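You operate a simulated robot arm through the tools that you are given. There is no shell and no other tool.

The job below is to be done with a simulated two-armed robot. You get a single attempt, and the scene is never put back.

TASK
Gauge the 10 mm block on the anvil plate, then put it away in the steel tray.
Fine: with the block on the plate slide the gauge carriage to 3, then back to 1. Set down upright: what you pick out.

It is judged by the outcome, as a careful person would: the job done as asked, and still so three seconds after it is handed in. It fails if anything else is knocked over, pushed out of place, dropped, spilled or broken.

THE ROBOT
Two 7-joint arms with two-finger grippers on one trunk, on a base that moves. Base frame: it is fixed to the floor where the robot stands at the start and does not move with it; the origin is under the middle of the robot, x ahead of it, y to its left, z up. Lengths are in m, angles in degrees, forces in N, time in s.
The left shoulder is at the start at [0.04, 0.17, 1.173], the right one opposite. Each reaches about 0.826 m from its shoulder. Places, roughly: black damp knob [0.4, 0.7, 0.7]; black gauge carriage [0.6, 0.4, 0.8]; black rocker switch [0.5, 0.5, 0.8]; blue vent slider [0.4, 0.5, 0.7]; grey dimmer knob [0.7, -0.2, 0.8]; red brake lever [0.6, 0.5, 0.9]; steel anvil plate [0.6, -0.1, 0.8]; yellow call button [0.7, -0.3, 0.8]; yellow clamp lever [0.8, 0, 1]. Payload 2.69 kg a hand.
The tool frame of a hand sits at the grasp point between the pads (the TCP): z along the fingers, y along the line on which they close. The tips reach 0.02 m beyond it. The gripper opens to 0.1 m; its body begins 0.063 m behind the TCP.
Orientation is that of the tool frame in the base frame, as a unit quaternion [x, y, z, w]. With the fingers straight down and closing along the base's y, the tool's x points along the base's -x, its y along +y and its z along -z.

THE INTERFACE
- The arms move only by the tool step_arm. It takes "left_commands", "right_commands" or both (then of equal length, played together; a hand with none holds still); each is a list of rows, each an object of numbers (a shift or turn left out is 0, a gripper value left out holds the last): "dx", "dy", "dz": the shift along the base's x, y, z in units of 25 mm (1.0 is 25 mm); "ax", "ay", "az": the turn, a rotation vector about the base's x, y, z in units of 5 degrees (1.0 is 5 degrees); "claw": the gripper command, from -1 (fully open) to 1 (shut), values between in proportion. In form: [{"dx": .., "dy": .., "dz": .., "ax": .., "ay": .., "az": .., "claw": ..}, ...]. A call has 1 to 20 rows; each row shifts and turns the commanded pose from where the row before left it. A call with a number of a shift or a turn outside -1 to 1 is refused whole. A row lasts 0.2 s, in which the tool goes at most 0.05 m and 8.6 degrees; a call with a longer step from one row to the next is refused whole, and so is a gripper value outside its range. Where a pose cannot be reached the arm comes as near as it can. A force on the tool above 90 N (or 10 N above the force at the start of the call, whichever is more), or a blocked arm, ends the call early, and 0.2 s more pass. Each finger travels about 0.108 m/s and halts on what it meets, pressing with about 28 N; the grip force reading is that of the motor and also rises with nothing between the fingers. The clock runs only during rows and for 0.2 s after the last one: add rows that do not move to give the fingers time. The reply holds the time, the measured pose of the TCP, the force on the tool along the base axes, the opening and the grip force, in the units named above and with some noise, with the torque about the TCP (base axes, N m) and any sound that the robot's microphone picked up.
- Cameras (640 x 400 px; columns grow to the right, rows downward): "scene" is now at [0.1782, 0.0248, 1.1093]; the picture's right is [0.27, -0.96, -0.00], its down [-0.13, -0.03, -0.99] and it looks along [0.95, 0.27, -0.14] (base axes); focal length 214 px, centre (320, 200). "left" rides on the left gripper at [0.07, 0.019, -0.099] in its tool frame; the picture's right is [-0.26, 0.97, 0.00], its down [-0.75, -0.20, -0.63] and it looks along [-0.61, -0.16, 0.78] (tool axes); focal length 230 px, centre (320, 200). "right" rides on the right gripper at [0.07, -0.018, -0.099] in its tool frame; the picture's right is [0.26, 0.97, 0.00], its down [-0.75, 0.20, -0.63] and it looks along [-0.61, 0.16, 0.78] (tool axes); focal length 230 px, centre (320, 200). There is no depth. A picture from a camera that has moved, and an enlarged one, comes with that camera's place and axes in the base frame and with its lens.
- get_image(camera): a new picture of that camera. It takes no simulated time.
- raise_lower(by): moves the trunk up (or, below 0, down) by that many m; the arms and the scene camera ride with it, the base frame stays. It gives what a move gives, with no picture.
- roll_base(legs): drives the robot by 1 to 6 legs, each [ahead, turn to the left] in m and degrees, along the robot's own axes; the way and the turn of a leg run together, so that a leg with both is an arc; at most 1.5 m and 180 degrees a leg. The arms and the cameras ride along, it lands a little off, and it stops where it bumps. It gives what a move gives.
- turn_head(pan, tilt): turns the head with the scene camera to pan (to the left, within 60 degrees either way) and tilt (down, from -29 to 69), counted from straight ahead of the robot. It gives what a move gives.
- inspect(camera, box): a new picture of the part [left, top, right, bottom] of that camera's present view, enlarged. It takes no simulated time.
- sign_off(): hands the job in; it is judged then, once.

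Nothing tells you exact positions but the pictures and the camera data. Unless the task says otherwise, let go and move clear before handing in.

The tools are called by a JSON object that holds its "fn" and its "kwargs". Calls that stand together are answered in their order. step_arm: Moves the arms, as the interface text tells. Its arguments: {"type":"object","properties":{"left_commands":{"type":"array"},"right_commands":{"type":"array"}},"required":[]} The other tools are called the same way: raise_lower (by) moves the trunk up or down; roll_base (legs) drives the base; turn_head (pan, tilt) turns the head that bears the scene camera; get_image (camera) takes a picture; inspect (camera, box) takes an enlarged picture of a part of a camera's view; sign_off () hands the job in.

At the start:

```text
t: 0.0
left_tool_pos: [0.4412, 0.2944, 1.0875]
left_tcp_rot: [-0.004, 1.0, 0.0, -0.001]
left_force: [0.3, -0.4, 0.1]
left_torque: [0.01, 0.0, -0.02]
left_gripper_width: 0.1001
left_gripper_force: 0.0
right_tool_pos: [0.361, -0.0555, 1.1138]
right_tcp_rot: [-0.004, 1.0, 0.0, 0.0]
right_force: [0.3, 0.4, -0.8]
right_torque: [0.01, 0.04, 0.0]
right_gripper_width: 0.1
right_gripper_force: 0.0
trunk travel left (down, up): [-0.4, 0.29]
robot x, y, heading: [0.0001, -0.0031, -0.3]
head pan, tilt (commanded): [15.9, 6.9]
```

scene: 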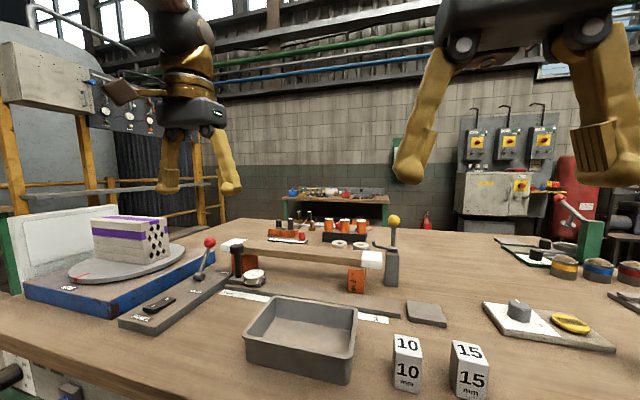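
right: 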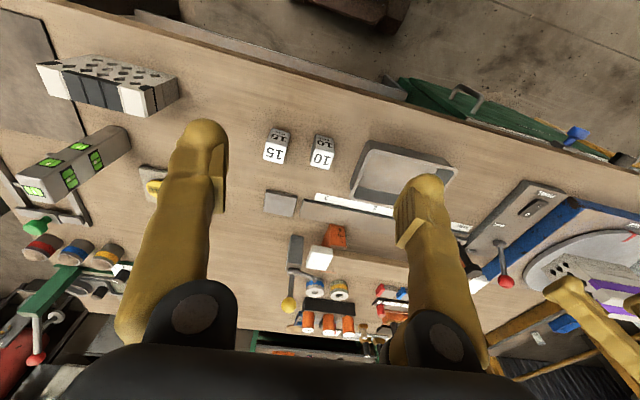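
left: 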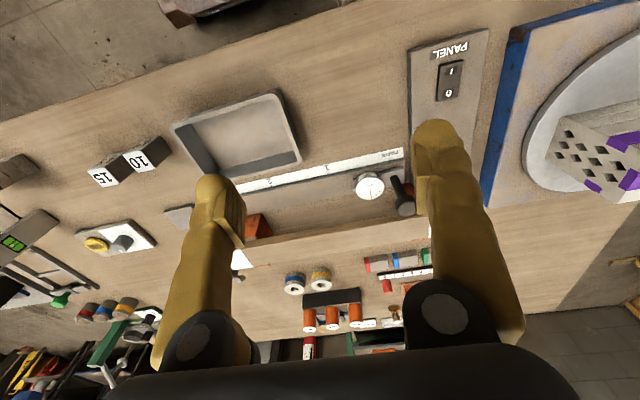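

I see the bench with the two marked blocks (10 and 15), a steel tray, the gauge rail with its carriage at left, and the flat steel anvil plate to the right. I'll look closer at each before moving.

{"fn": "inspect", "kwargs": {"camera": "scene", "box": [200, 220, 500, 400]}}

{"fn": "inspect", "kwargs": {"camera": "left", "box": [160, 80, 440, 280]}}

{"fn": "inspect", "kwargs": {"camera": "right", "box": [240, 100, 520, 280]}}

```text
2.13 times, centred on (350, 310) of scene
camera zoom: at [0.1782, 0.0248, 1.1093], right [0.27, -0.96, 0.0], down [-0.13, -0.03, -0.99], along [0.95, 0.27, -0.14], focal length 458 px, centre (256, -35)
```

zoom: 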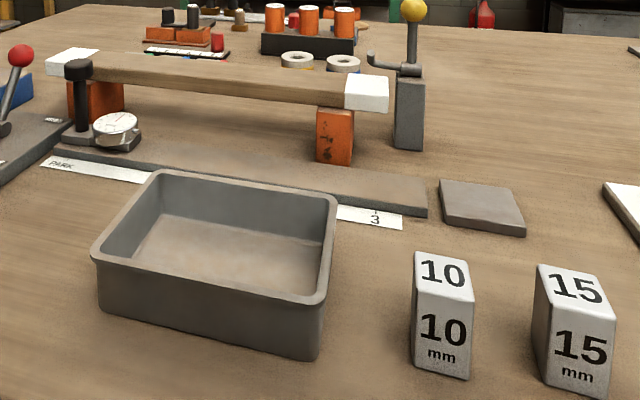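

```text
2.00 times, centred on (300, 180) of left
camera zoom: at [0.3726, 0.3133, 1.1875], right [0.25, 0.97, 0.0], down [0.75, -0.19, 0.63], along [0.61, -0.16, -0.78], focal length 460 px, centre (360, 240)
```

zoom: 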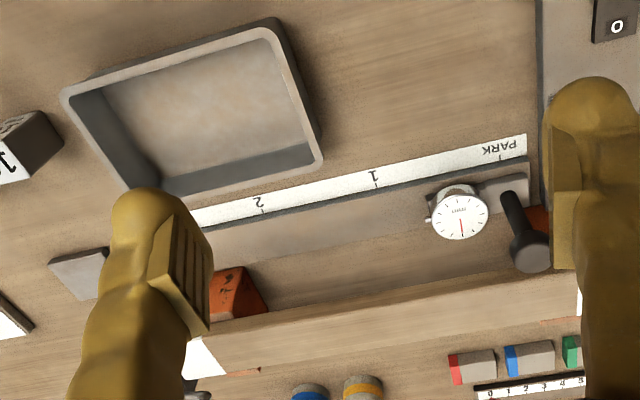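

```text
2.22 times, centred on (380, 190) of right
camera zoom: at [0.2904, -0.0738, 1.2129], right [-0.27, 0.96, 0.0], down [0.75, 0.21, 0.63], along [0.61, 0.17, -0.78], focal length 511 px, centre (187, 222)
```

zoom: 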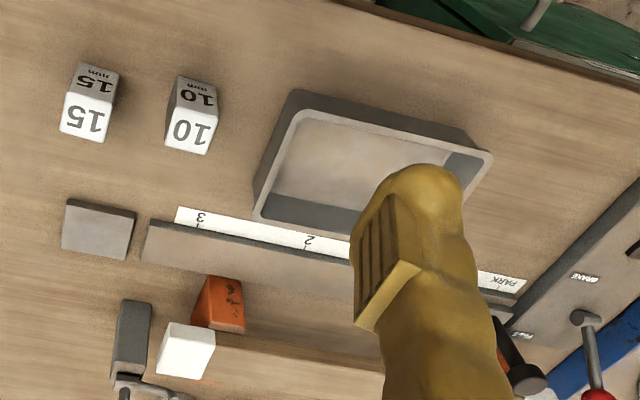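

The 10 block is at about [0.476, -0.019] with its top near z 0.864. The anvil plate is near [0.632, -0.071, 0.816], and the rail runs along y with PARK at about 0.386 and marks 1, 2 and 3 every 0.12 m toward -y. A wooden beam stands behind the rail, so I'll zoom in on the carriage, beam and plate before planning.

{"fn": "inspect", "kwargs": {"camera": "scene", "box": [200, 220, 300, 300]}}

{"fn": "inspect", "kwargs": {"camera": "scene", "box": [340, 210, 460, 330]}}

{"fn": "inspect", "kwargs": {"camera": "left", "box": [340, 140, 440, 240]}}

{"fn": "inspect", "kwargs": {"camera": "right", "box": [250, 180, 370, 320]}}

```text
5.00 times, centred on (250, 260) of scene
camera zoom: at [0.1782, 0.0248, 1.1093], right [0.27, -0.96, 0.0], down [-0.13, -0.03, -0.99], along [0.95, 0.27, -0.14], focal length 1072 px, centre (670, -100)
```

zoom: 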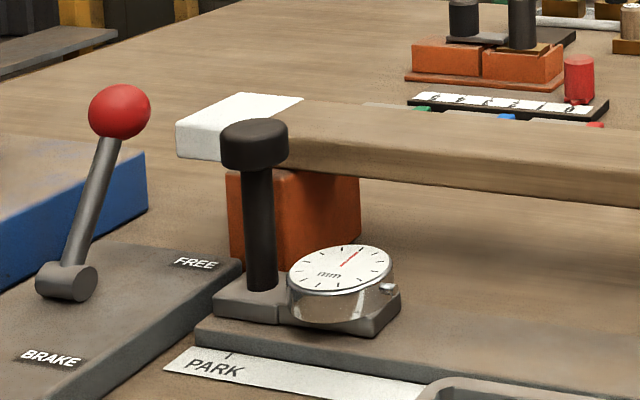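

```text
3.33 times, centred on (400, 270) of scene
camera zoom: at [0.1782, 0.0248, 1.1093], right [0.27, -0.96, 0.0], down [-0.13, -0.03, -0.99], along [0.95, 0.27, -0.14], focal length 715 px, centre (53, -33)
```

zoom: 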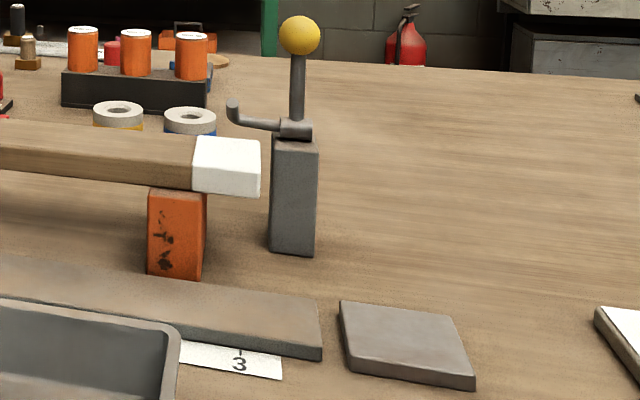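

```text
4.00 times, centred on (390, 190) of left
camera zoom: at [0.3726, 0.3133, 1.1875], right [0.25, 0.97, 0.0], down [0.75, -0.19, 0.63], along [0.61, -0.16, -0.78], focal length 920 px, centre (40, 240)
```

zoom: 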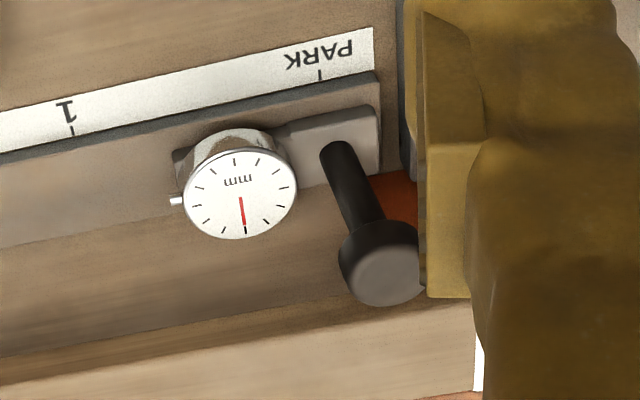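

```text
2.86 times, centred on (310, 250) of right
camera zoom: at [0.2904, -0.0738, 1.2129], right [-0.27, 0.96, 0.0], down [0.75, 0.21, 0.63], along [0.61, 0.17, -0.78], focal length 657 px, centre (349, 57)
```

zoom: 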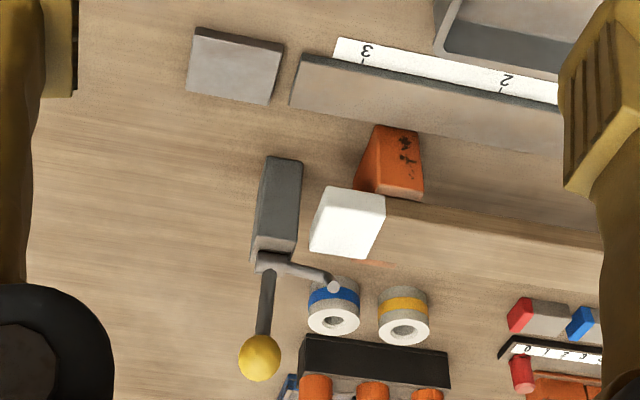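

The carriage has a black mushroom post at about [0.640, 0.385], knob z about 0.90, and the beam's front face is near x 0.686, so there is room to grip the knob from above. First I'll bring the right hand over the 10 block, half-closed so it clears the 15 block, and look again.

{"fn": "step_arm", "kwargs": {"right_commands": [{"dx": 0.767, "dy": 0.243, "dz": -0.7, "claw": -0.1}, {"dx": 0.767, "dy": 0.243, "dz": -0.7}, {"dx": 0.767, "dy": 0.243, "dz": -0.7}, {"dx": 0.767, "dy": 0.243, "dz": -0.7}, {"dx": 0.767, "dy": 0.243, "dz": -0.7}, {"dx": 0.767, "dy": 0.243, "dz": -0.7}, {}, {}]}}

```text
t: 1.8
left_tool_pos: [0.4256, 0.2938, 1.0949]
left_tcp_rot: [-0.004, 1.0, -0.001, 0.007]
left_force: [-0.1, 0.1, 1.3]
left_torque: [0.02, 0.01, 0.0]
left_gripper_width: 0.1001
left_gripper_force: 0.1
right_tool_pos: [0.4588, -0.0195, 1.0152]
right_tcp_rot: [-0.005, 1.0, -0.001, 0.007]
right_force: [0.7, 0.0, 0.8]
right_torque: [-0.01, 0.02, 0.0]
right_gripper_width: 0.055
right_gripper_force: 0.1
trunk travel left (down, up): [-0.4, 0.29]
robot x, y, heading: [0.0003, 0.0003, -0.2]
head pan, tilt (commanded): [15.9, 6.9]
```

The right hand stopped about 17 mm short in x, and both hands read as if the whole robot had tilted back slightly. I'll hold still to see whether that settles, then look.

{"fn": "step_arm", "kwargs": {"right_commands": [{}, {}, {}, {}, {}]}}

{"fn": "get_image", "kwargs": {"camera": "scene"}}

{"fn": "get_image", "kwargs": {"camera": "right"}}

```text
t: 3.0
left_tool_pos: [0.4253, 0.2944, 1.0956]
left_tcp_rot: [-0.004, 1.0, -0.001, 0.007]
left_force: [0.4, 0.1, -0.6]
left_torque: [-0.01, 0.02, 0.04]
left_gripper_width: 0.1
left_gripper_force: 0.2
right_tool_pos: [0.4584, -0.0183, 1.0148]
right_tcp_rot: [-0.004, 1.0, -0.002, 0.008]
right_force: [-0.8, -0.5, -0.4]
right_torque: [-0.03, 0.02, -0.03]
right_gripper_width: 0.0549
right_gripper_force: 0.0
trunk travel left (down, up): [-0.4, 0.29]
robot x, y, heading: [-0.0033, 0.0013, 0.3]
head pan, tilt (commanded): [15.9, 6.9]
```

```text
taken
camera scene: at [0.1782, 0.0248, 1.1093], right [0.27, -0.96, 0.0], down [-0.13, -0.03, -0.99], along [0.95, 0.27, -0.14], focal length 214 px, centre (320, 200)
```

scene: 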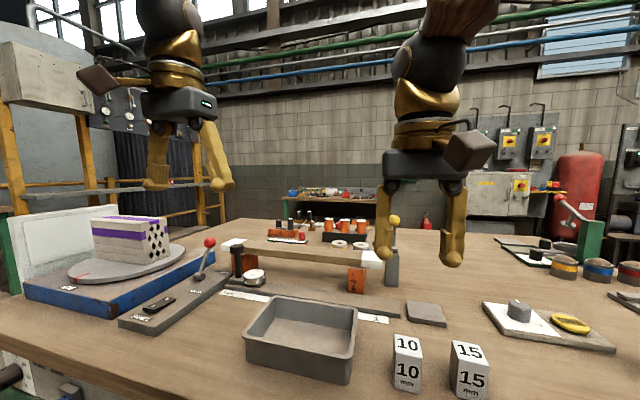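

```text
taken
camera right: at [0.3867, -0.038, 1.1136], right [-0.27, 0.96, -0.01], down [0.74, 0.21, 0.64], along [0.62, 0.17, -0.77], focal length 230 px, centre (320, 200)
```

right: 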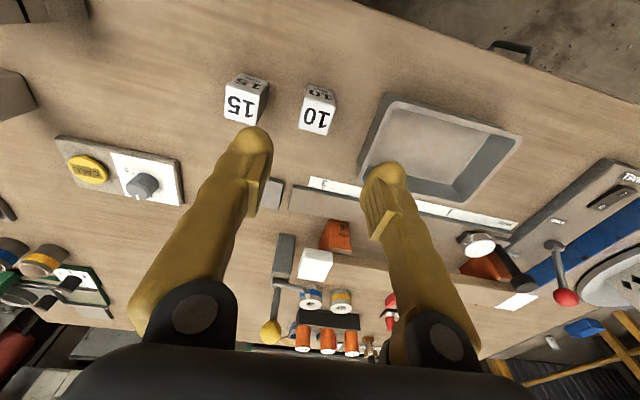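

The scene camera hasn't moved, and the block's place seen from the hand camera matches my first estimate, so I trust the measured hand pose and will correct the offset by feedback. I'll zoom in on the blocks to check spacing and yaw.

{"fn": "inspect", "kwargs": {"camera": "right", "box": [200, 50, 360, 150]}}

{"fn": "inspect", "kwargs": {"camera": "scene", "box": [380, 320, 500, 400]}}

{"fn": "inspect", "kwargs": {"camera": "scene", "box": [340, 180, 480, 280]}}

```text
4.00 times, centred on (280, 100) of right
camera zoom: at [0.3867, -0.038, 1.1136], right [-0.27, 0.96, -0.01], down [0.74, 0.21, 0.64], along [0.62, 0.17, -0.77], focal length 920 px, centre (480, 600)
```

zoom: 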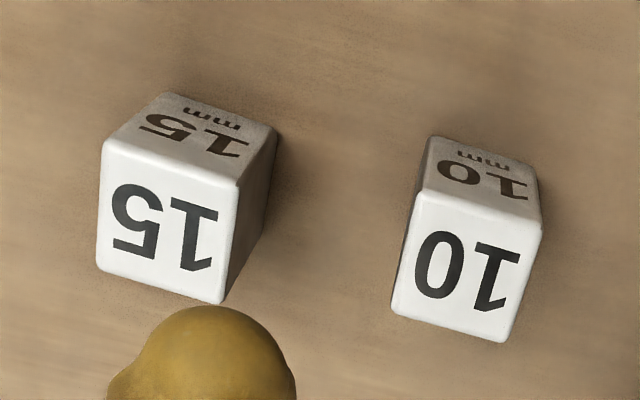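

```text
5.00 times, centred on (440, 360) of scene
camera zoom: at [0.1782, 0.0248, 1.1093], right [0.27, -0.96, 0.0], down [-0.13, -0.03, -0.99], along [0.95, 0.27, -0.14], focal length 1072 px, centre (-280, -600)
```

zoom: 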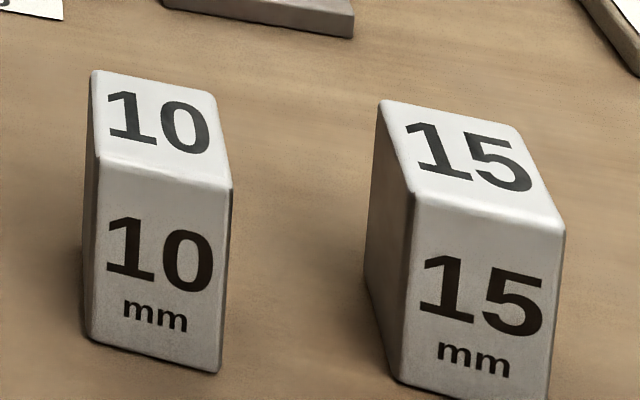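

```text
4.00 times, centred on (410, 230) of scene
camera zoom: at [0.1782, 0.0248, 1.1093], right [0.27, -0.96, 0.0], down [-0.13, -0.03, -0.99], along [0.95, 0.27, -0.14], focal length 858 px, centre (-40, 80)
```

zoom: 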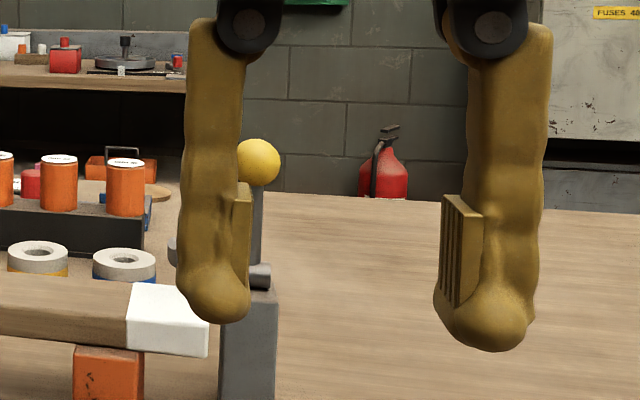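

The 10 block is square to the axes, centred at about [0.476, -0.018], and the 15 block's near side is at y -0.080, which leaves room for the finger. I'll centre over it and take out the small pitch.

{"fn": "step_arm", "kwargs": {"right_commands": [{"dx": 0.72, "ay": 0.18, "dz": -0.5}, {"dz": -1}, {"dz": -1}, {}, {}]}}

{"fn": "inspect", "kwargs": {"camera": "right", "box": [200, 40, 440, 200]}}

```text
t: 4.2
left_tool_pos: [0.4254, 0.2943, 1.0954]
left_tcp_rot: [-0.004, 1.0, 0.0, 0.008]
left_force: [0.9, -0.7, -0.6]
left_torque: [-0.02, -0.01, -0.02]
left_gripper_width: 0.1001
left_gripper_force: 0.0
right_tool_pos: [0.4822, -0.0235, 0.9574]
right_tcp_rot: [0.005, 1.0, 0.007, 0.002]
right_force: [-0.6, -0.2, 0.1]
right_torque: [0.01, -0.02, 0.01]
right_gripper_width: 0.0552
right_gripper_force: 0.0
trunk travel left (down, up): [-0.4, 0.29]
robot x, y, heading: [-0.0004, -0.0011, 0.1]
head pan, tilt (commanded): [15.9, 6.9]
```

```text
2.50 times, centred on (320, 120) of right
camera zoom: at [0.4101, -0.0422, 1.0562], right [-0.25, 0.97, 0.01], down [0.75, 0.18, 0.64], along [0.61, 0.17, -0.77], focal length 575 px, centre (320, 400)
```

zoom: 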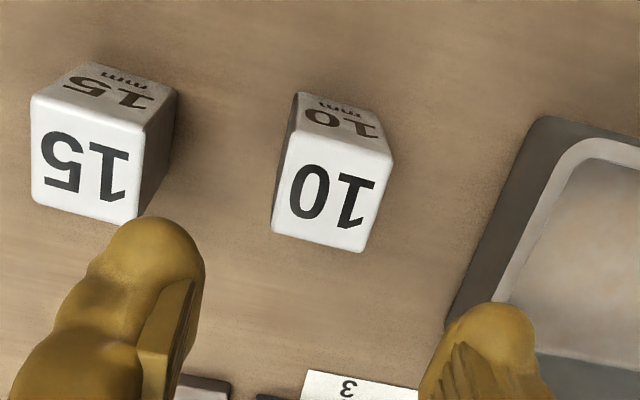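

The hand is now at [0.482, -0.024, 0.957], a few mm off, with the block again seen at about [0.4755, -0.0185]. I'll trim that and go down to just above the block top, then check again.

{"fn": "step_arm", "kwargs": {"right_commands": [{"dx": -0.26, "dy": 0.2, "dz": -0.3, "ax": -0.16, "ay": 0.05, "az": 0.1}, {"dz": -0.8}, {"dz": -0.8}, {"dz": -0.6}, {}, {}]}}

{"fn": "inspect", "kwargs": {"camera": "right", "box": [200, 40, 440, 200]}}

{"fn": "inspect", "kwargs": {"camera": "scene", "box": [340, 250, 520, 400]}}

```text
t: 5.6
left_tool_pos: [0.4259, 0.2947, 1.0957]
left_tcp_rot: [-0.004, 1.0, -0.001, 0.007]
left_force: [-0.1, -0.5, -0.4]
left_torque: [-0.01, 0.0, -0.03]
left_gripper_width: 0.1001
left_gripper_force: 0.1
right_tool_pos: [0.4852, -0.0273, 0.8979]
right_tcp_rot: [0.023, 1.0, 0.014, -0.003]
right_force: [0.2, 0.1, -0.2]
right_torque: [0.0, -0.03, 0.03]
right_gripper_width: 0.0549
right_gripper_force: 0.0
trunk travel left (down, up): [-0.4, 0.29]
robot x, y, heading: [0.0002, 0.0015, -0.0]
head pan, tilt (commanded): [15.9, 6.9]
```

```text
2.50 times, centred on (320, 120) of right
camera zoom: at [0.4128, -0.0455, 0.9974], right [-0.21, 0.98, 0.03], down [0.76, 0.15, 0.63], along [0.61, 0.16, -0.78], focal length 575 px, centre (320, 400)
```

zoom: 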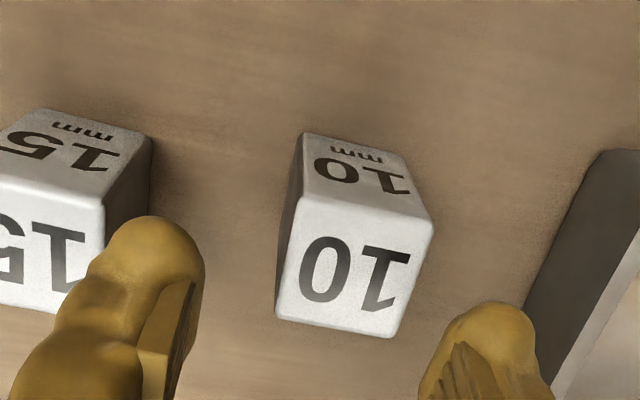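

```text
2.67 times, centred on (430, 325) of scene
camera zoom: at [0.1783, 0.0248, 1.1093], right [0.27, -0.96, 0.0], down [-0.13, -0.03, -0.99], along [0.95, 0.27, -0.14], focal length 572 px, centre (27, -133)
```

zoom: 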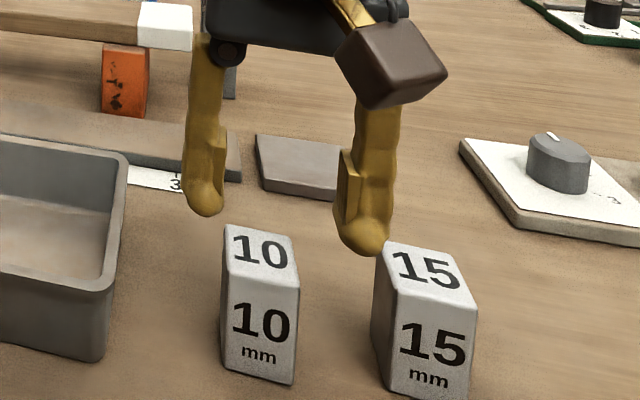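

The right hand drifted again, now at [0.485, -0.027, 0.898] with some yaw and roll, and nothing is touching it. I'll hold still a moment to see whether it converges or is stuck at a limit.

{"fn": "step_arm", "kwargs": {"right_commands": [{}, {}, {}, {}, {}, {}]}}

{"fn": "get_image", "kwargs": {"camera": "scene"}}

```text
t: 7.0
left_tool_pos: [0.425, 0.293, 1.0949]
left_tcp_rot: [-0.004, 1.0, 0.0, 0.007]
left_force: [-0.8, -0.1, 0.1]
left_torque: [-0.04, 0.01, -0.02]
left_gripper_width: 0.0999
left_gripper_force: 0.1
right_tool_pos: [0.482, -0.0278, 0.8973]
right_tcp_rot: [0.022, 1.0, 0.013, -0.005]
right_force: [-0.1, 0.3, 0.6]
right_torque: [0.03, 0.03, 0.01]
right_gripper_width: 0.055
right_gripper_force: 0.2
trunk travel left (down, up): [-0.4, 0.29]
robot x, y, heading: [0.0001, 0.0005, -0.0]
head pan, tilt (commanded): [15.9, 6.9]
```

```text
taken
camera scene: at [0.1782, 0.0248, 1.1093], right [0.27, -0.96, 0.0], down [-0.13, -0.03, -0.99], along [0.95, 0.27, -0.14], focal length 214 px, centre (320, 200)
```

scene: 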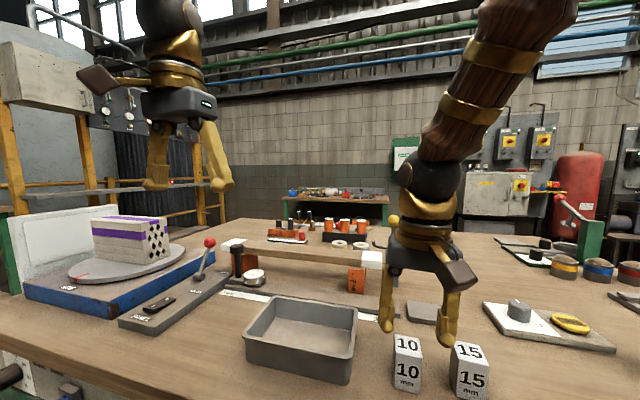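

It is at rest with a steady offset, so I'll test whether it answers to a correction: a small shift and counter-turn at this height, which is still above the blocks.

{"fn": "step_arm", "kwargs": {"right_commands": [{"dx": -0.3, "dy": 0.38, "az": 0.5, "ax": -0.3}, {}, {}]}}

```text
t: 7.8
left_tool_pos: [0.4248, 0.2957, 1.0957]
left_tcp_rot: [-0.003, 1.0, -0.001, 0.007]
left_force: [-0.7, -0.6, -0.3]
left_torque: [-0.01, -0.01, 0.03]
left_gripper_width: 0.1
left_gripper_force: 0.0
right_tool_pos: [0.4748, -0.0191, 0.8947]
right_tcp_rot: [0.003, 1.0, 0.0, -0.009]
right_force: [0.3, -0.6, 0.4]
right_torque: [0.0, 0.01, 0.04]
right_gripper_width: 0.055
right_gripper_force: 0.0
trunk travel left (down, up): [-0.4, 0.29]
robot x, y, heading: [0.001, 0.0017, -0.1]
head pan, tilt (commanded): [15.9, 6.9]
```

It answers to corrections, so the error just depends on the arm's posture. I'll go down in small steps, trimming each time.

{"fn": "step_arm", "kwargs": {"right_commands": [{"dx": -0.05, "dy": 0.12, "dz": -0.5, "az": 0.15, "ax": -0.05, "ay": -0.2}, {"dz": -0.4}, {}, {}]}}

{"fn": "inspect", "kwargs": {"camera": "right", "box": [200, 60, 440, 220]}}

{"fn": "inspect", "kwargs": {"camera": "scene", "box": [360, 290, 500, 400]}}

```text
t: 8.8
left_tool_pos: [0.4258, 0.2942, 1.096]
left_tcp_rot: [-0.005, 1.0, -0.001, 0.008]
left_force: [-0.5, 0.0, -0.4]
left_torque: [0.01, -0.01, 0.03]
left_gripper_width: 0.1004
left_gripper_force: 0.0
right_tool_pos: [0.4765, -0.0145, 0.875]
right_tcp_rot: [-0.004, 1.0, -0.003, 0.006]
right_force: [0.2, 0.3, 0.4]
right_torque: [-0.01, 0.0, -0.01]
right_gripper_width: 0.0549
right_gripper_force: 0.0
trunk travel left (down, up): [-0.4, 0.29]
robot x, y, heading: [-0.0009, 0.0008, -0.1]
head pan, tilt (commanded): [15.9, 6.9]
```

```text
2.50 times, centred on (320, 140) of right
camera zoom: at [0.4052, -0.0343, 0.9736], right [-0.27, 0.96, -0.01], down [0.74, 0.21, 0.64], along [0.62, 0.16, -0.77], focal length 575 px, centre (320, 350)
```

zoom: 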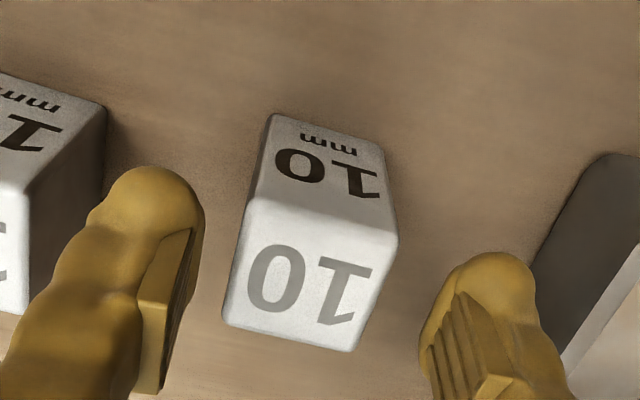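

```text
3.64 times, centred on (430, 345) of scene
camera zoom: at [0.1784, 0.0247, 1.1093], right [0.27, -0.96, 0.0], down [-0.13, -0.03, -0.99], along [0.95, 0.27, -0.14], focal length 780 px, centre (-80, -327)
```

zoom: 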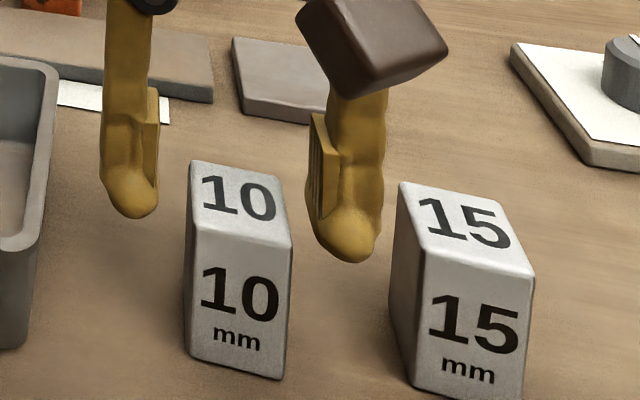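

The fingers straddle the block with clearance from the 15 block; I'm about 4 mm too far toward +y. I'll correct and descend to the grip height.

{"fn": "step_arm", "kwargs": {"right_commands": [{"dy": -0.16, "dz": -0.4, "ay": 0.1}, {"dz": -0.4}, {"dz": -0.4}, {}, {}]}}

{"fn": "inspect", "kwargs": {"camera": "right", "box": [200, 60, 440, 220]}}

{"fn": "inspect", "kwargs": {"camera": "scene", "box": [360, 290, 500, 400]}}

```text
t: 10.0
left_tool_pos: [0.4255, 0.2937, 1.094]
left_tcp_rot: [-0.003, 1.0, -0.001, 0.007]
left_force: [-0.1, -1.1, 0.0]
left_torque: [-0.03, -0.01, 0.02]
left_gripper_width: 0.1
left_gripper_force: 0.0
right_tool_pos: [0.473, -0.0171, 0.8435]
right_tcp_rot: [-0.009, 1.0, -0.01, 0.001]
right_force: [-0.4, -0.2, 0.0]
right_torque: [0.03, -0.01, 0.02]
right_gripper_width: 0.0549
right_gripper_force: 0.0
trunk travel left (down, up): [-0.4, 0.29]
robot x, y, heading: [0.0012, 0.001, -0.2]
head pan, tilt (commanded): [15.9, 6.9]
```

```text
2.50 times, centred on (320, 140) of right
camera zoom: at [0.4032, -0.0356, 0.9426], right [-0.28, 0.96, -0.02], down [0.74, 0.23, 0.63], along [0.61, 0.16, -0.78], focal length 575 px, centre (320, 350)
```

zoom: 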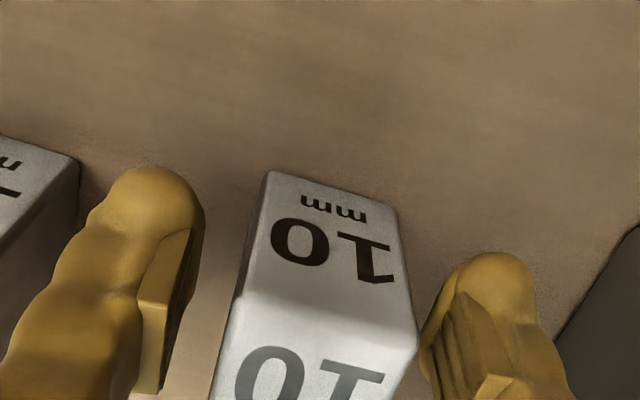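

```text
3.64 times, centred on (430, 345) of scene
camera zoom: at [0.1783, 0.0248, 1.1093], right [0.27, -0.96, 0.0], down [-0.13, -0.03, -0.99], along [0.95, 0.27, -0.14], focal length 780 px, centre (-80, -327)
```

zoom: 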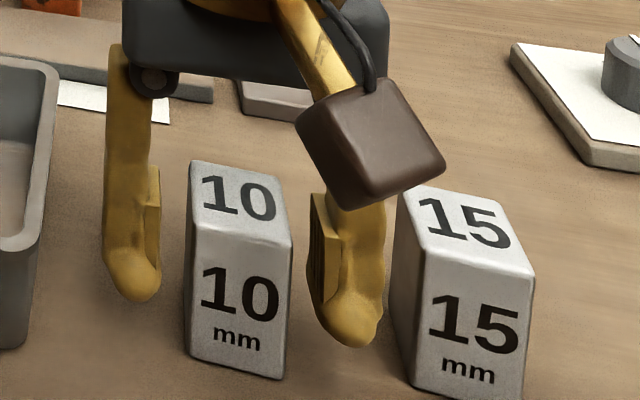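

The block sits centred between the pads at z 0.8435. I'll trim the 1° yaw and roll, then close.

{"fn": "step_arm", "kwargs": {"right_commands": [{"az": -0.2, "ax": 0.2}, {}, {"claw": 1}, {}, {}, {}]}}

{"fn": "inspect", "kwargs": {"camera": "scene", "box": [360, 290, 500, 400]}}

```text
t: 11.4
left_tool_pos: [0.4248, 0.2944, 1.0959]
left_tcp_rot: [-0.003, 1.0, 0.0, 0.007]
left_force: [-0.6, 0.6, 0.6]
left_torque: [-0.03, 0.04, 0.01]
left_gripper_width: 0.1
left_gripper_force: 0.0
right_tool_pos: [0.4715, -0.0174, 0.8405]
right_tcp_rot: [-0.005, 1.0, -0.005, 0.0]
right_force: [1.8, -0.1, 0.5]
right_torque: [-0.12, -0.08, -0.02]
right_gripper_width: 0.0352
right_gripper_force: 28.2
trunk travel left (down, up): [-0.4, 0.29]
robot x, y, heading: [0.0014, -0.0007, -0.0]
head pan, tilt (commanded): [15.9, 6.9]
```

```text
3.64 times, centred on (430, 345) of scene
camera zoom: at [0.1783, 0.0247, 1.1093], right [0.27, -0.96, 0.0], down [-0.13, -0.03, -0.99], along [0.95, 0.27, -0.14], focal length 780 px, centre (-80, -327)
```

zoom: 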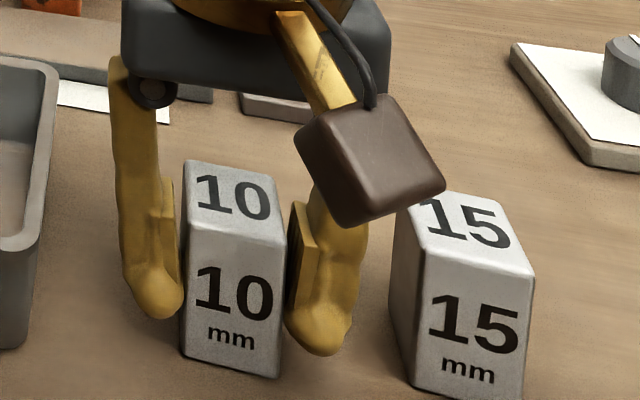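

The block is gripped (opening 35 mm, 28 N). I'll lift it straight up clear of the 15 block.

{"fn": "step_arm", "kwargs": {"right_commands": [{"dz": 0.5}, {"dz": 0.8}, {"dz": 0.9}, {"dz": 0.9}, {"dz": 0.9}, {"dz": 0.6}, {}]}}

{"fn": "inspect", "kwargs": {"camera": "scene", "box": [340, 220, 500, 380]}}

```text
t: 12.6
left_tool_pos: [0.4037, 0.2946, 1.1051]
left_tcp_rot: [-0.004, 1.0, -0.001, 0.018]
left_force: [-0.5, 0.3, 1.5]
left_torque: [0.01, -0.12, -0.02]
left_gripper_width: 0.1
left_gripper_force: 0.0
right_tool_pos: [0.3918, -0.0204, 0.8526]
right_tcp_rot: [-0.003, 0.995, -0.003, -0.102]
right_force: [-1.8, 0.8, -1.9]
right_torque: [-0.04, -0.07, 0.03]
right_gripper_width: 0.035
right_gripper_force: 28.2
trunk travel left (down, up): [-0.4, 0.29]
robot x, y, heading: [-0.0022, -0.0025, -0.0]
head pan, tilt (commanded): [15.9, 6.9]
stopped in row 5 (right hand): the arm was blocked; the commanded pose is now the measured one
```

```text
2.50 times, centred on (420, 300) of scene
camera zoom: at [0.1749, 0.024, 1.1099], right [0.27, -0.96, 0.0], down [-0.13, -0.03, -0.99], along [0.95, 0.27, -0.13], focal length 536 px, centre (70, -50)
```

zoom: 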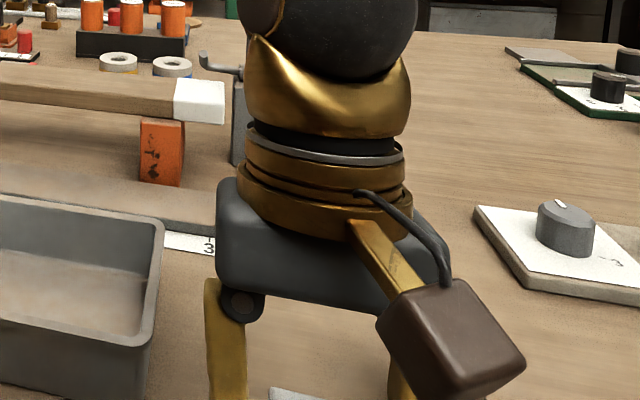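

The lift went wrong: the hand swung back and pitched about 12°, and the move was stopped as blocked. I'll look at everything before moving again.

{"fn": "get_image", "kwargs": {"camera": "scene"}}

{"fn": "get_image", "kwargs": {"camera": "right"}}

{"fn": "get_image", "kwargs": {"camera": "left"}}

```text
taken
camera scene: at [0.1749, 0.024, 1.1099], right [0.27, -0.96, 0.0], down [-0.13, -0.03, -0.99], along [0.95, 0.27, -0.13], focal length 214 px, centre (320, 200)
```

scene: 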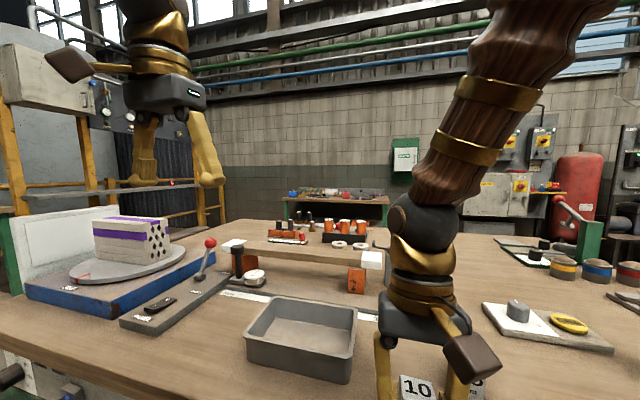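

```text
taken
camera right: at [0.3434, -0.0395, 0.9634], right [-0.26, 0.96, 0.05], down [0.86, 0.21, 0.46], along [0.44, 0.16, -0.89], focal length 230 px, centre (320, 200)
```

right: 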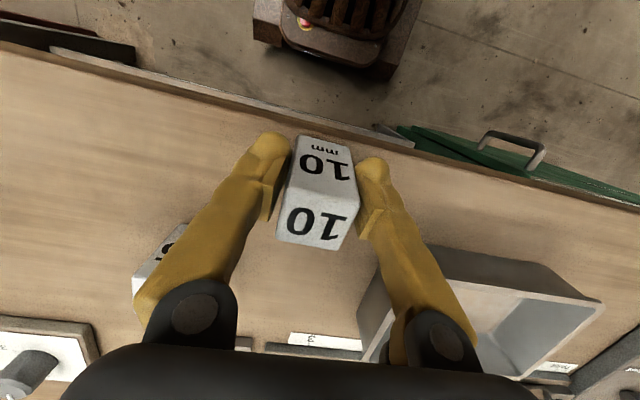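

```text
taken
camera left: at [0.3305, 0.3123, 1.2005], right [0.25, 0.97, 0.01], down [0.73, -0.19, 0.66], along [0.64, -0.16, -0.75], focal length 230 px, centre (320, 200)
```

left: 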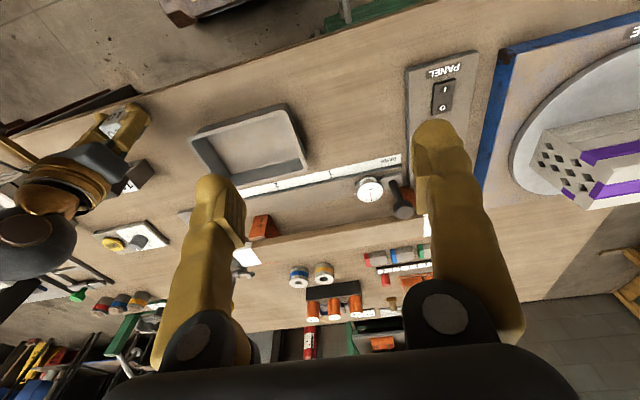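

The block is still firmly held but tilted with the hand, near the table's front edge; the 15 block still stands. I'll hold still briefly to see the settled pose.

{"fn": "step_arm", "kwargs": {"right_commands": [{}, {}, {}, {}]}}

{"fn": "get_image", "kwargs": {"camera": "scene"}}

{"fn": "get_image", "kwargs": {"camera": "left"}}

```text
t: 13.6
left_tool_pos: [0.4075, 0.2945, 1.1015]
left_tcp_rot: [-0.003, 1.0, -0.001, 0.015]
left_force: [0.5, -0.4, 0.8]
left_torque: [0.0, 0.01, -0.01]
left_gripper_width: 0.0999
left_gripper_force: 0.0
right_tool_pos: [0.3969, -0.0175, 0.8538]
right_tcp_rot: [-0.003, 0.995, 0.0, -0.1]
right_force: [-0.3, 0.3, -3.3]
right_torque: [0.0, 0.03, -0.02]
right_gripper_width: 0.0352
right_gripper_force: 27.8
trunk travel left (down, up): [-0.4, 0.29]
robot x, y, heading: [0.0007, -0.0026, 0.0]
head pan, tilt (commanded): [15.9, 6.9]
```

```text
taken
camera scene: at [0.1785, 0.0248, 1.1092], right [0.27, -0.96, 0.0], down [-0.13, -0.03, -0.99], along [0.95, 0.27, -0.14], focal length 214 px, centre (320, 200)
```

scene: 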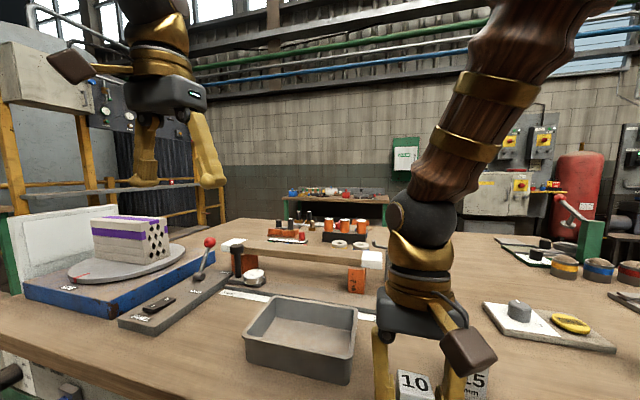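

```text
taken
camera left: at [0.3357, 0.3132, 1.1982], right [0.25, 0.97, 0.01], down [0.73, -0.19, 0.65], along [0.63, -0.16, -0.76], focal length 230 px, centre (320, 200)
```

left: 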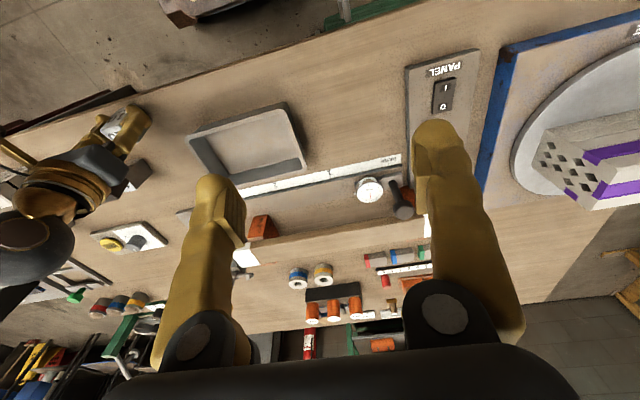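

The camera came back to its first pose, so the base only rocked. Something about the right arm's posture blocked it, so I'll turn the head to see its elbow and upper arm.

{"fn": "turn_head", "kwargs": {"pan": -55, "tilt": 10}}

{"fn": "get_image", "kwargs": {"camera": "scene"}}

```text
t: 15.0
left_tool_pos: [0.4074, 0.2948, 1.1031]
left_tcp_rot: [-0.004, 1.0, 0.0, 0.015]
left_force: [0.2, -0.2, -0.2]
left_torque: [0.01, -0.02, 0.02]
left_gripper_width: 0.1
left_gripper_force: 0.1
right_tool_pos: [0.3998, -0.018, 0.8568]
right_tcp_rot: [-0.003, 0.995, 0.0, -0.097]
right_force: [0.5, 0.1, -2.4]
right_torque: [-0.01, 0.03, 0.03]
right_gripper_width: 0.0351
right_gripper_force: 28.0
trunk travel left (down, up): [-0.4, 0.29]
robot x, y, heading: [-0.0005, 0.0004, 0.0]
head pan, tilt (commanded): [-55.0, 10.0]
```

```text
taken
camera scene: at [0.1429, -0.0767, 1.1049], right [-0.82, -0.57, 0.01], down [-0.12, 0.14, -0.98], along [0.56, -0.81, -0.18], focal length 214 px, centre (320, 200)
```

scene: 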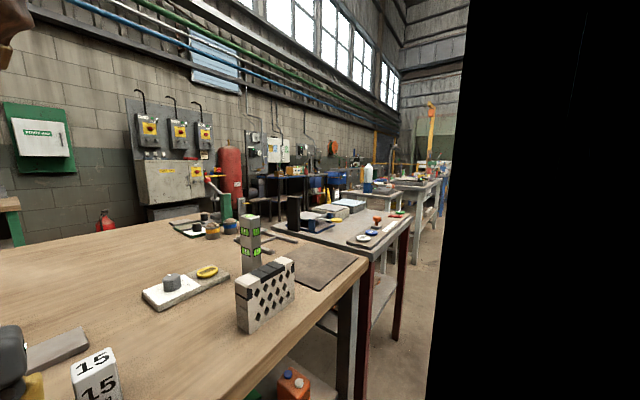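

The arm is creeping slowly back and hangs free with the block's weight on it. I'll look at the right arm from another head angle to find what was in the way.

{"fn": "turn_head", "kwargs": {"pan": -25, "tilt": -22}}

{"fn": "get_image", "kwargs": {"camera": "scene"}}

{"fn": "get_image", "kwargs": {"camera": "right"}}

```text
t: 16.0
left_tool_pos: [0.4086, 0.2936, 1.1017]
left_tcp_rot: [-0.004, 1.0, -0.001, 0.016]
left_force: [-0.2, 0.2, -0.8]
left_torque: [-0.03, 0.0, -0.01]
left_gripper_width: 0.1
left_gripper_force: 0.0
right_tool_pos: [0.3995, -0.0184, 0.8561]
right_tcp_rot: [-0.004, 0.995, -0.001, -0.098]
right_force: [0.1, 0.3, -3.2]
right_torque: [-0.04, 0.03, -0.03]
right_gripper_width: 0.035
right_gripper_force: 27.7
trunk travel left (down, up): [-0.4, 0.29]
robot x, y, heading: [0.0002, -0.0016, 0.1]
head pan, tilt (commanded): [-25.0, -22.0]
```

```text
taken
camera scene: at [0.1575, -0.0319, 1.1525], right [-0.42, -0.91, 0.01], down [0.32, -0.16, -0.93], along [0.85, -0.39, 0.36], focal length 214 px, centre (320, 200)
```

scene: 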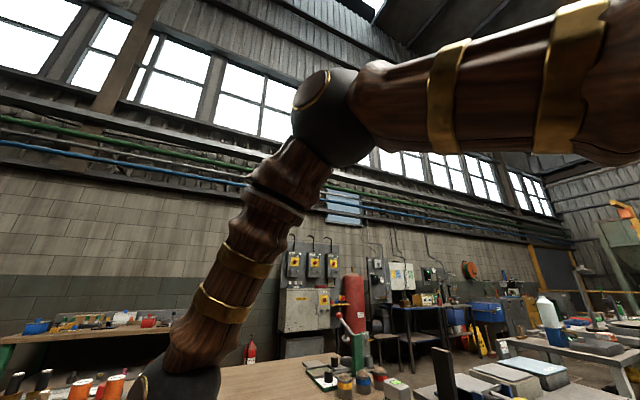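

```text
taken
camera right: at [0.35, -0.037, 0.967], right [-0.26, 0.96, 0.05], down [0.86, 0.21, 0.47], along [0.45, 0.17, -0.88], focal length 230 px, centre (320, 200)
```

right: 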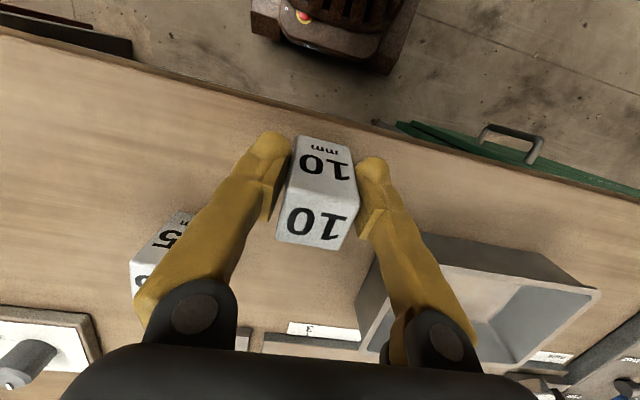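

The elbow is high and clear of everything, and the block hangs free in the grip at about 0.3 kg. I'll turn the head back to the work and raise the hand gently in small steps to see how it answers.

{"fn": "turn_head", "kwargs": {"pan": 0, "tilt": 25}}

{"fn": "step_arm", "kwargs": {"right_commands": [{"dz": 0.3}, {"dz": 0.3}, {"dz": 0.3}, {}, {}]}}

{"fn": "get_image", "kwargs": {"camera": "scene"}}

```text
t: 17.1
left_tool_pos: [0.4077, 0.2937, 1.1016]
left_tcp_rot: [-0.004, 1.0, -0.001, 0.015]
left_force: [0.6, 0.2, -0.2]
left_torque: [-0.01, 0.02, 0.0]
left_gripper_width: 0.1001
left_gripper_force: 0.0
right_tool_pos: [0.3997, -0.0189, 0.8569]
right_tcp_rot: [-0.003, 0.995, 0.0, -0.097]
right_force: [-1.3, -0.1, -2.6]
right_torque: [0.02, 0.03, -0.02]
right_gripper_width: 0.0353
right_gripper_force: 27.9
trunk travel left (down, up): [-0.4, 0.29]
robot x, y, heading: [0.0003, 0.0015, -0.1]
head pan, tilt (commanded): [0.0, 25.0]
```

```text
t: 18.4
left_tool_pos: [0.4078, 0.2939, 1.103]
left_tcp_rot: [-0.003, 1.0, 0.0, 0.016]
left_force: [0.0, 0.0, 0.1]
left_torque: [-0.01, -0.01, 0.01]
left_gripper_width: 0.0998
left_gripper_force: 0.1
right_tool_pos: [0.3973, -0.0182, 0.873]
right_tcp_rot: [0.0, 0.994, 0.0, -0.105]
right_force: [-0.6, -0.3, -1.2]
right_torque: [-0.01, 0.04, -0.03]
right_gripper_width: 0.0353
right_gripper_force: 27.9
trunk travel left (down, up): [-0.4, 0.29]
robot x, y, heading: [-0.0001, -0.0024, 0.1]
head pan, tilt (commanded): [0.0, 25.0]
```

```text
taken
camera scene: at [0.1812, -0.0006, 1.0799], right [0.0, -1.0, 0.0], down [-0.44, 0.0, -0.9], along [0.9, 0.0, -0.44], focal length 214 px, centre (320, 200)
```

scene: 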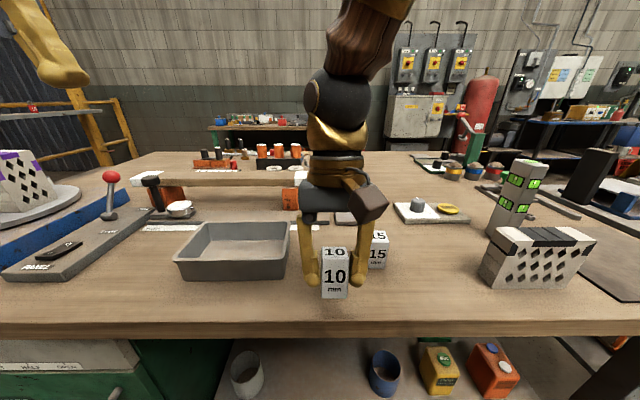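

The lift now answers properly (z 0.873), still pitched about 12°. I'll bring the tool back upright slowly while rising.

{"fn": "step_arm", "kwargs": {"right_commands": [{"ay": -0.4, "dz": 0.3}, {"ay": -0.4, "dz": 0.3}, {"ay": -0.4, "dz": 0.3}, {"ay": -0.4, "dz": 0.3}, {}, {}]}}

```text
t: 19.9
left_tool_pos: [0.3861, 0.294, 1.11]
left_tcp_rot: [-0.003, 1.0, -0.001, 0.026]
left_force: [-1.3, 0.3, 0.1]
left_torque: [0.03, -0.08, 0.01]
left_gripper_width: 0.1001
left_gripper_force: 0.0
right_tool_pos: [0.3478, -0.0281, 0.8681]
right_tcp_rot: [0.027, 0.995, 0.017, -0.1]
right_force: [-1.6, -0.5, -2.8]
right_torque: [0.01, -0.07, 0.0]
right_gripper_width: 0.0347
right_gripper_force: 28.0
trunk travel left (down, up): [-0.4, 0.29]
robot x, y, heading: [0.0001, 0.0001, -0.2]
head pan, tilt (commanded): [0.0, 25.0]
stopped in row 6 (right hand): the arm was blocked; the commanded pose is now the measured one
```

Blocked again, with the hand pulled back and nothing at the fingers, so the arm's posture here is poor. I'll lift the whole trunk instead, which raises the block safely clear of the table without moving the arm joints.

{"fn": "raise_lower", "kwargs": {"by": 0.12}}

{"fn": "get_image", "kwargs": {"camera": "scene"}}

{"fn": "get_image", "kwargs": {"camera": "left"}}

```text
t: 21.4
left_tool_pos: [0.3907, 0.2952, 1.2267]
left_tcp_rot: [-0.005, 1.0, -0.001, 0.024]
left_force: [-0.4, -0.9, 0.6]
left_torque: [-0.01, 0.02, 0.01]
left_gripper_width: 0.0999
left_gripper_force: 0.1
right_tool_pos: [0.3541, -0.0253, 0.9902]
right_tcp_rot: [0.024, 0.995, 0.02, -0.097]
right_force: [1.1, -0.1, -2.8]
right_torque: [-0.02, 0.0, -0.02]
right_gripper_width: 0.0351
right_gripper_force: 28.3
trunk travel left (down, up): [-0.52, 0.17]
robot x, y, heading: [-0.0022, 0.0016, 0.3]
head pan, tilt (commanded): [0.0, 25.0]
```

```text
taken
camera scene: at [0.1833, -0.0005, 1.1998], right [0.0, -1.0, 0.0], down [-0.44, 0.0, -0.9], along [0.9, 0.0, -0.44], focal length 214 px, centre (320, 200)
```

scene: 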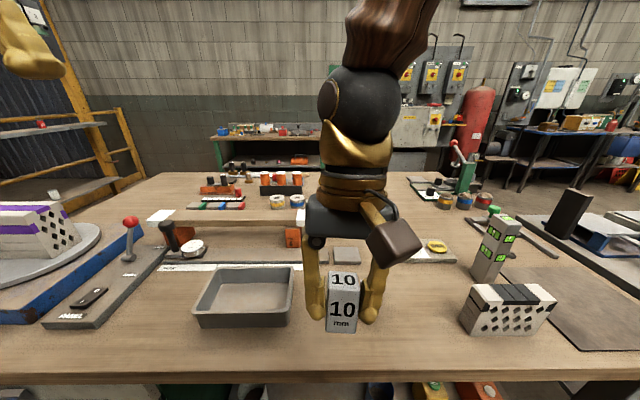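

```text
taken
camera left: at [0.317, 0.3131, 1.323], right [0.25, 0.97, 0.01], down [0.72, -0.19, 0.66], along [0.65, -0.16, -0.75], focal length 230 px, centre (320, 200)
```

left: 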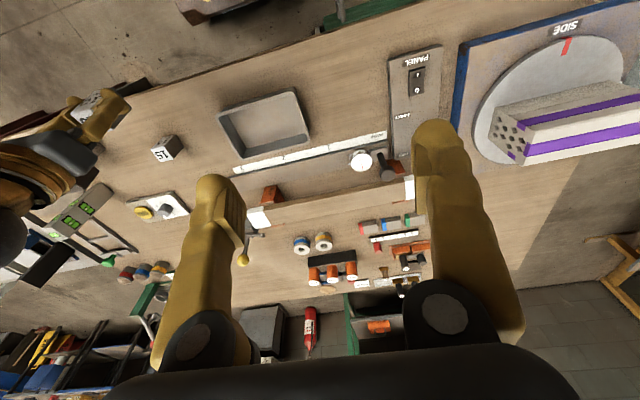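

The trunk lift worked cleanly: the block is now well above the table and the 15 block still stands in place. Now I'll move the hand forward, out of the folded posture, and straighten its pitch slowly.

{"fn": "step_arm", "kwargs": {"right_commands": [{"dx": 0.4}, {"dx": 0.4}, {"dx": 0.4}, {"dx": 0.4}, {}, {}]}}

```text
t: 22.9
left_tool_pos: [0.3905, 0.2945, 1.2287]
left_tcp_rot: [-0.003, 1.0, -0.001, 0.023]
left_force: [0.0, -0.8, -0.7]
left_torque: [0.01, -0.03, 0.03]
left_gripper_width: 0.1
left_gripper_force: 0.0
right_tool_pos: [0.3945, -0.0263, 0.9887]
right_tcp_rot: [0.018, 0.995, 0.012, -0.095]
right_force: [0.1, 0.5, -2.4]
right_torque: [-0.02, 0.01, 0.02]
right_gripper_width: 0.0354
right_gripper_force: 27.9
trunk travel left (down, up): [-0.52, 0.17]
robot x, y, heading: [0.0008, -0.0019, -0.0]
head pan, tilt (commanded): [0.0, 25.0]
```

That followed exactly. I'll continue forward while taking out the pitch, yaw and roll over several gentle rows.

{"fn": "step_arm", "kwargs": {"right_commands": [{"dx": 0.4, "ay": -0.3, "az": 0.06, "ax": -0.04}, {"dx": 0.4, "ay": -0.3, "az": 0.06, "ax": -0.04}, {"dx": 0.4, "ay": -0.3, "az": 0.06, "ax": -0.04}, {"dx": 0.4, "ay": -0.3, "az": 0.06, "ax": -0.04}, {}, {}]}}

```text
t: 24.2
left_tool_pos: [0.3909, 0.2942, 1.228]
left_tcp_rot: [-0.003, 1.0, -0.001, 0.023]
left_force: [0.2, -1.0, 0.0]
left_torque: [0.0, 0.0, -0.02]
left_gripper_width: 0.1001
left_gripper_force: 0.0
right_tool_pos: [0.439, -0.0309, 0.9923]
right_tcp_rot: [0.019, 0.999, 0.015, -0.042]
right_force: [-0.5, -0.5, -2.7]
right_torque: [-0.01, 0.01, -0.02]
right_gripper_width: 0.0351
right_gripper_force: 28.1
trunk travel left (down, up): [-0.52, 0.17]
robot x, y, heading: [0.0005, -0.0016, -0.0]
head pan, tilt (commanded): [0.0, 25.0]
```

{"fn": "step_arm", "kwargs": {"right_commands": [{"dx": 0.5, "dy": -0.2, "ay": -0.24, "az": 0.12, "ax": -0.09}, {"dx": 0.5, "dy": -0.2, "ay": -0.24, "az": 0.12, "ax": -0.09}, {"dx": 0.5, "dy": -0.2, "ay": -0.24, "az": 0.12, "ax": -0.09}, {"dx": 0.5, "dy": -0.2, "ay": -0.24, "az": 0.12, "ax": -0.09}, {}, {}]}}

```text
t: 25.6
left_tool_pos: [0.3912, 0.2951, 1.227]
left_tcp_rot: [-0.004, 1.0, -0.001, 0.024]
left_force: [0.1, -0.3, 0.8]
left_torque: [0.04, 0.0, 0.02]
left_gripper_width: 0.1
left_gripper_force: 0.1
right_tool_pos: [0.4873, -0.0502, 0.9897]
right_tcp_rot: [-0.003, 1.0, -0.005, -0.001]
right_force: [0.3, 0.1, -2.9]
right_torque: [-0.02, 0.04, 0.01]
right_gripper_width: 0.0352
right_gripper_force: 27.8
trunk travel left (down, up): [-0.52, 0.17]
robot x, y, heading: [-0.0025, -0.005, 0.1]
head pan, tilt (commanded): [0.0, 25.0]
```

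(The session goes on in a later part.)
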